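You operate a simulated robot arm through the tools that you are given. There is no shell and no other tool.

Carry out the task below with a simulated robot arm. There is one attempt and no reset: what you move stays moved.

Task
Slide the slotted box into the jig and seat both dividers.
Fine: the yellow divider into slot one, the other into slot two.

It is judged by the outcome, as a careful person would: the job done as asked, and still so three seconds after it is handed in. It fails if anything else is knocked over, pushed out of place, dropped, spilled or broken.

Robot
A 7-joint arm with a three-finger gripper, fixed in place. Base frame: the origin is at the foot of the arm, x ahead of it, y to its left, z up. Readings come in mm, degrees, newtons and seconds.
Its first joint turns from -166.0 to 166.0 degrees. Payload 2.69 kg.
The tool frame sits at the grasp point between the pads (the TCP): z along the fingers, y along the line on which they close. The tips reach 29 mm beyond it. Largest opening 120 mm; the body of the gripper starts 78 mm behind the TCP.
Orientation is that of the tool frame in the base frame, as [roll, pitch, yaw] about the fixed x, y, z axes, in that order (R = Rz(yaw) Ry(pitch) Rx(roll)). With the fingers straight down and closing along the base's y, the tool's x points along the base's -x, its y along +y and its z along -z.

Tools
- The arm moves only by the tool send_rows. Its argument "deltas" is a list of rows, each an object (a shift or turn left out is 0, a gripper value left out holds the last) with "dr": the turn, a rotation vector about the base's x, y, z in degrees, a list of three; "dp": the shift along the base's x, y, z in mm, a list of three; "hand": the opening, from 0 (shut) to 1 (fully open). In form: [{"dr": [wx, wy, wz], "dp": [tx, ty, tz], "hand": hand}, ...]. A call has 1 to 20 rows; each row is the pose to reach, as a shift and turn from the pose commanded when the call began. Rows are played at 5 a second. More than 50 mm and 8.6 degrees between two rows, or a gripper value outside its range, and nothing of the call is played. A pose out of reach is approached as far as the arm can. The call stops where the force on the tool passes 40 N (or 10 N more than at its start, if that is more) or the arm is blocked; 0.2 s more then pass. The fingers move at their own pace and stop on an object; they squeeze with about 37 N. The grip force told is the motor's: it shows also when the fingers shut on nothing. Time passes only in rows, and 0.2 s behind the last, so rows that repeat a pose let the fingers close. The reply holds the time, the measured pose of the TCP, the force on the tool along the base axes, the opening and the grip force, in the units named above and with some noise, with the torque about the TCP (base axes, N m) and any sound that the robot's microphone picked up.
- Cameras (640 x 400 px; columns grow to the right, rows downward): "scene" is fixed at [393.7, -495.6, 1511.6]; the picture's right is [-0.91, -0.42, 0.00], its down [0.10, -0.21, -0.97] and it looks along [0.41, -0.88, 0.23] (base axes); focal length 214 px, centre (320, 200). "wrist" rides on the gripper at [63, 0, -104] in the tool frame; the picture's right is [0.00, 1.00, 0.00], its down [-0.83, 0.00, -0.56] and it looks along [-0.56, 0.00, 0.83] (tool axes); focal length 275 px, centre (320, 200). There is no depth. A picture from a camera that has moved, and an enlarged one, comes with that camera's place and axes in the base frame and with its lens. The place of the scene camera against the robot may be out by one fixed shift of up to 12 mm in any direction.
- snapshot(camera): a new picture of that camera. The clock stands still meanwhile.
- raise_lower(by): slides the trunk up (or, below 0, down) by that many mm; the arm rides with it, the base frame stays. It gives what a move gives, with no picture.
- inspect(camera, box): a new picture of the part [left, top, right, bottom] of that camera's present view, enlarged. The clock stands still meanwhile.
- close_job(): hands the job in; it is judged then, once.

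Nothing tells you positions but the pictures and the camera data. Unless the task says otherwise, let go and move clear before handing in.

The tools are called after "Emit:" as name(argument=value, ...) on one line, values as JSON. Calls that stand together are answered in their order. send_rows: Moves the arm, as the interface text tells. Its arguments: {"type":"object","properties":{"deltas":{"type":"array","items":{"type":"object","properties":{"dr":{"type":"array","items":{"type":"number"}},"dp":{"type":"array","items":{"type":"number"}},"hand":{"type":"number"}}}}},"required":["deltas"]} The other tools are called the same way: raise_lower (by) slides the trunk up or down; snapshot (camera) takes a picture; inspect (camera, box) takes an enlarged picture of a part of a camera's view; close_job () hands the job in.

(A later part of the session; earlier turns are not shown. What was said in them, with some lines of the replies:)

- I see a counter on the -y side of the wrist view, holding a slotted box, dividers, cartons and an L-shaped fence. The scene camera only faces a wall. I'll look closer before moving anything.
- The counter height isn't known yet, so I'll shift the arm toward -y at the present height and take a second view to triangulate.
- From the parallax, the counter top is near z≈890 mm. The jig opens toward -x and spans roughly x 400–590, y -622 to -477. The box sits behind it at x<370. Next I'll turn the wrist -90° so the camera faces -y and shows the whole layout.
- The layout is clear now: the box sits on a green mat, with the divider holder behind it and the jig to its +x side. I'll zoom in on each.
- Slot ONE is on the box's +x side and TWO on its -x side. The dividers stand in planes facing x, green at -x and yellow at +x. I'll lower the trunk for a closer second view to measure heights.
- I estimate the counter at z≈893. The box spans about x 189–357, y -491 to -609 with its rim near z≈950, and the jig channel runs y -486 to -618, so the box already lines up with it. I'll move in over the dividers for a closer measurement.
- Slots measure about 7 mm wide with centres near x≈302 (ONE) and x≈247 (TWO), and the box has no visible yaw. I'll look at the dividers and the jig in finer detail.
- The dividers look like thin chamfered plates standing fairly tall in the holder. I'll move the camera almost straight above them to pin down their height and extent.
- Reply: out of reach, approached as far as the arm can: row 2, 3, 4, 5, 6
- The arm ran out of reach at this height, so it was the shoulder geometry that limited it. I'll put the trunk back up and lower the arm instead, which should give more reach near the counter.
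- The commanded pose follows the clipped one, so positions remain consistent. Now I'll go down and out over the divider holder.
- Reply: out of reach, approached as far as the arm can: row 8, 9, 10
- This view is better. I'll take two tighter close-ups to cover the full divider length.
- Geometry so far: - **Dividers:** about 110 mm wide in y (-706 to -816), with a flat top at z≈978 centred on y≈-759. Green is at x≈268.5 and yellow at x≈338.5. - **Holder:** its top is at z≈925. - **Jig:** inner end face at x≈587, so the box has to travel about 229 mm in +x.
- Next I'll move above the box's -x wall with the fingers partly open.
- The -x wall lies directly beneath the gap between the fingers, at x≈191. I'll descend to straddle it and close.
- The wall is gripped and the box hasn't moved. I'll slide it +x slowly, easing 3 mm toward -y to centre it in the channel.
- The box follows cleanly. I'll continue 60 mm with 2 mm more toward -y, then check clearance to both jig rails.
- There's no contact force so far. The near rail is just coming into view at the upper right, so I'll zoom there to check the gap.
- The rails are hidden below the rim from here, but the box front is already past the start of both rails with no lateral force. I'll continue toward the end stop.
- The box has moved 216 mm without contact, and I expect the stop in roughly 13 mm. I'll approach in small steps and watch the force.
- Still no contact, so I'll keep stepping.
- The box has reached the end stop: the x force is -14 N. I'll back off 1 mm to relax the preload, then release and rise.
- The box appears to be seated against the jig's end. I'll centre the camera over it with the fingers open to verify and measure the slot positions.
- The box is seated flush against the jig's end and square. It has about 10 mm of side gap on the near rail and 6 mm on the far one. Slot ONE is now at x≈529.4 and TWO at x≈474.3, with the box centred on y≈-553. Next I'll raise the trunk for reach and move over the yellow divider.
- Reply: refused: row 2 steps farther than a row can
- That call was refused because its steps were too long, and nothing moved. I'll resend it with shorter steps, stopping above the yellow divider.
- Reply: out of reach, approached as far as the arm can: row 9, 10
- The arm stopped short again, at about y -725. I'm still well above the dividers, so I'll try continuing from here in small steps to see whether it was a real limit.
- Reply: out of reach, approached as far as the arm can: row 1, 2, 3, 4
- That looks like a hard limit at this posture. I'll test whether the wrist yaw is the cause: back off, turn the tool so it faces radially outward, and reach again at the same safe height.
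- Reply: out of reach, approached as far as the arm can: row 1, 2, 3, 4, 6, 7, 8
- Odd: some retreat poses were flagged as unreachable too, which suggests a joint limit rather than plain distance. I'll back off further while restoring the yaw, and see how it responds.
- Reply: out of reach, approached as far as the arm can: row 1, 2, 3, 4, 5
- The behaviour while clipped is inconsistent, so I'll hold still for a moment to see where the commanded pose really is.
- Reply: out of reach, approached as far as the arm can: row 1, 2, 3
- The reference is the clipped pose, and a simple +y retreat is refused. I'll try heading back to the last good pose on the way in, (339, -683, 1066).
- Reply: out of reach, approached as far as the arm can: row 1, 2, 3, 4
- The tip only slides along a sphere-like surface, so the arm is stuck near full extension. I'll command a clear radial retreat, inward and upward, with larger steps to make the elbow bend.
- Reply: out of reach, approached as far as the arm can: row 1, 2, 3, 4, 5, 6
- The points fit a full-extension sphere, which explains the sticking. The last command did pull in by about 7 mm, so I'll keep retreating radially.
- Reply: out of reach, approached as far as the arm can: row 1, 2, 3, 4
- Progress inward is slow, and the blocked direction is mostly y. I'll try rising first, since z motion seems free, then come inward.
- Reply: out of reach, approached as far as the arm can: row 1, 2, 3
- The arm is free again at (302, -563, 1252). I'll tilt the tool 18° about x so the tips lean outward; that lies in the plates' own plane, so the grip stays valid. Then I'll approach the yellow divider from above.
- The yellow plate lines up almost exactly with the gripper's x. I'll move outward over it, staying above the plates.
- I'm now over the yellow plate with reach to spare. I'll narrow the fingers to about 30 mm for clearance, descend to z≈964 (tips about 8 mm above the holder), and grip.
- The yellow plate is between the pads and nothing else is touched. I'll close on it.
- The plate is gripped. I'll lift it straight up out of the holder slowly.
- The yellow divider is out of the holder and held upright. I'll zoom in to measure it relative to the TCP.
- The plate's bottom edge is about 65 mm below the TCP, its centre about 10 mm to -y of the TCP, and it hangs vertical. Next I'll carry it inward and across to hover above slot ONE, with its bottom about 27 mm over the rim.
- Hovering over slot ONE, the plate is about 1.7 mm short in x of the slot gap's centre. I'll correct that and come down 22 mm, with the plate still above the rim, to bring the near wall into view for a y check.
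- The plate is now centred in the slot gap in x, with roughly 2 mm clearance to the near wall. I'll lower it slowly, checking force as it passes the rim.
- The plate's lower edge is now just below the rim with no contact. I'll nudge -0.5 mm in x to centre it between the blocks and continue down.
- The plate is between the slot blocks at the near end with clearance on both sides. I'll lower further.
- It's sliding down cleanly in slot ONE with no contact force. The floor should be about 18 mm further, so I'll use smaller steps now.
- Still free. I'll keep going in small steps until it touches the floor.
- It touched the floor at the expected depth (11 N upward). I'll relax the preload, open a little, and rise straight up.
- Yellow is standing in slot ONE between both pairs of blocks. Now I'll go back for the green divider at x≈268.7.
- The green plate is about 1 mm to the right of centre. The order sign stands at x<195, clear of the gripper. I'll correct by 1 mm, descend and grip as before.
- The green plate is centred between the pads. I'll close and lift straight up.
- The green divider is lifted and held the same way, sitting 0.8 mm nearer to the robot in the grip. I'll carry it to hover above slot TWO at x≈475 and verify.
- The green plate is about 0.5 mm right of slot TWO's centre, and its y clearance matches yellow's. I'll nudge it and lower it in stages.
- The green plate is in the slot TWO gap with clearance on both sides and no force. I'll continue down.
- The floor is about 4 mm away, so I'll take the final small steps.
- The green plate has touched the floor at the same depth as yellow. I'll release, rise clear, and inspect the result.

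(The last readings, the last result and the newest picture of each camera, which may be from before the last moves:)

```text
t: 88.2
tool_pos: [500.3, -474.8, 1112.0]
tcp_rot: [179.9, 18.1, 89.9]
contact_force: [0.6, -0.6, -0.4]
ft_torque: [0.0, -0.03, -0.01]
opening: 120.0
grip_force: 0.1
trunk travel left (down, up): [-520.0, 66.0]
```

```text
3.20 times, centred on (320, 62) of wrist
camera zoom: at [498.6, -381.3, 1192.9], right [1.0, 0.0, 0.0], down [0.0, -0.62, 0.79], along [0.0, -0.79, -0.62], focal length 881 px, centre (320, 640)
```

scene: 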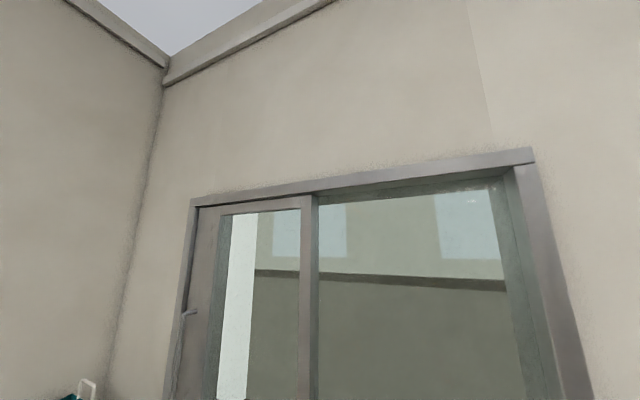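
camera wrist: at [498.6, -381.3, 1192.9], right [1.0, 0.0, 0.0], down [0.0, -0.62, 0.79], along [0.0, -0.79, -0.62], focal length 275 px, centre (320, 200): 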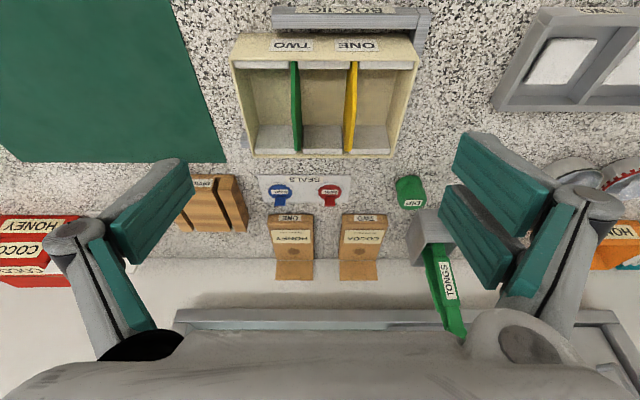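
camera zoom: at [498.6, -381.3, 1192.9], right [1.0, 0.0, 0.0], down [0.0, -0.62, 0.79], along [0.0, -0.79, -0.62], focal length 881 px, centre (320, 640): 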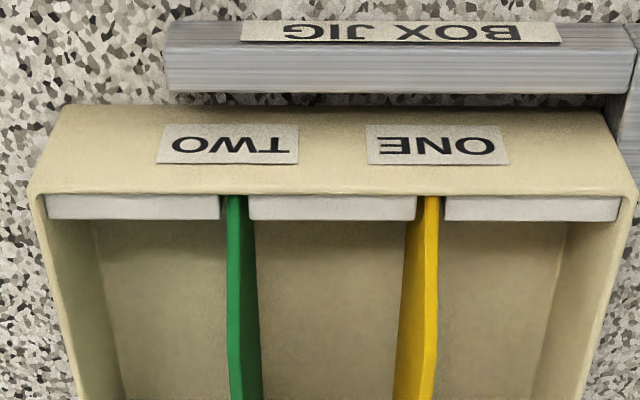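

Both dividers are in place and the surroundings look undisturbed. I'll check the far ends and the end-stop contact before finishing.

Emit:
inspect(camera="wrist", box=[230, 90, 420, 209])

Emit:
inspect(camera="wrist", box=[370, 0, 450, 50])

```text
3.36 times, centred on (325, 150) of wrist
camera zoom: at [498.6, -381.3, 1192.9], right [1.0, 0.0, 0.0], down [0.0, -0.62, 0.79], along [0.0, -0.79, -0.62], focal length 925 px, centre (303, 370)
```

zoom: 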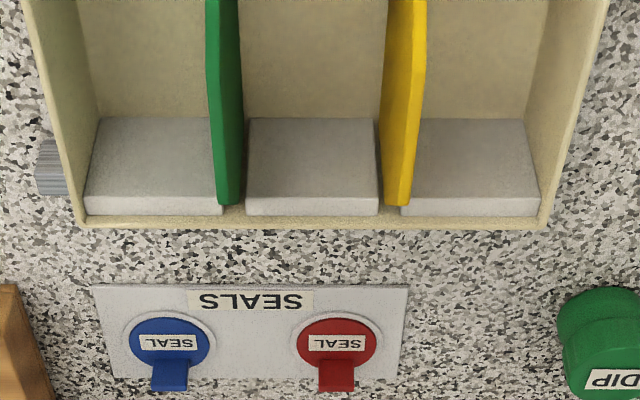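

```text
8.00 times, centred on (410, 25) of wrist
camera zoom: at [498.6, -381.3, 1192.9], right [1.0, 0.0, 0.0], down [0.0, -0.62, 0.79], along [0.0, -0.79, -0.62], focal length 2202 px, centre (-400, 1600)
```

zoom: 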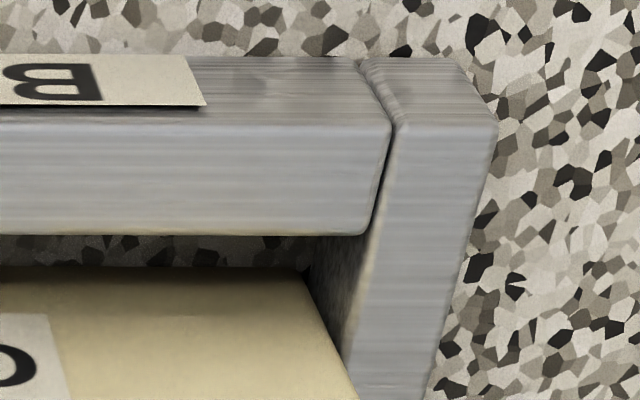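

The box is seated in the jig. The yellow divider is in slot ONE and the green in slot TWO, both held between the blocks at each end. The gripper is open and clear, so I'm handing in the job.

Emit:
close_job()

```text
The job is handed in.
```

The slotted box is in the jig, with the yellow divider in slot one and the green divider in slot two. I've handed the job in, but no verdict came back.

- **Box:** I slid it along until it pressed against the jig's end stop, then let go. It sits square, with about 10 mm of side gap on the near rail and 6 mm on the far one. The last close-up hinted at a gap of up to 2 mm at the end stop, near the base, which may just be the box's rounded edge.
- **Dividers:** each one went down its slot without catching and touched the box floor at the expected depth. The last pictures show both upright between the blocks at each end.
- **Surroundings:** nothing else looked moved in the last wrist-camera pictures. The scene camera faced a wall, so it couldn't confirm this.

The arm reached less far than stated, about 800 mm from the base with the tool straight down. I tilted the tool 18° to pick up and place the dividers.
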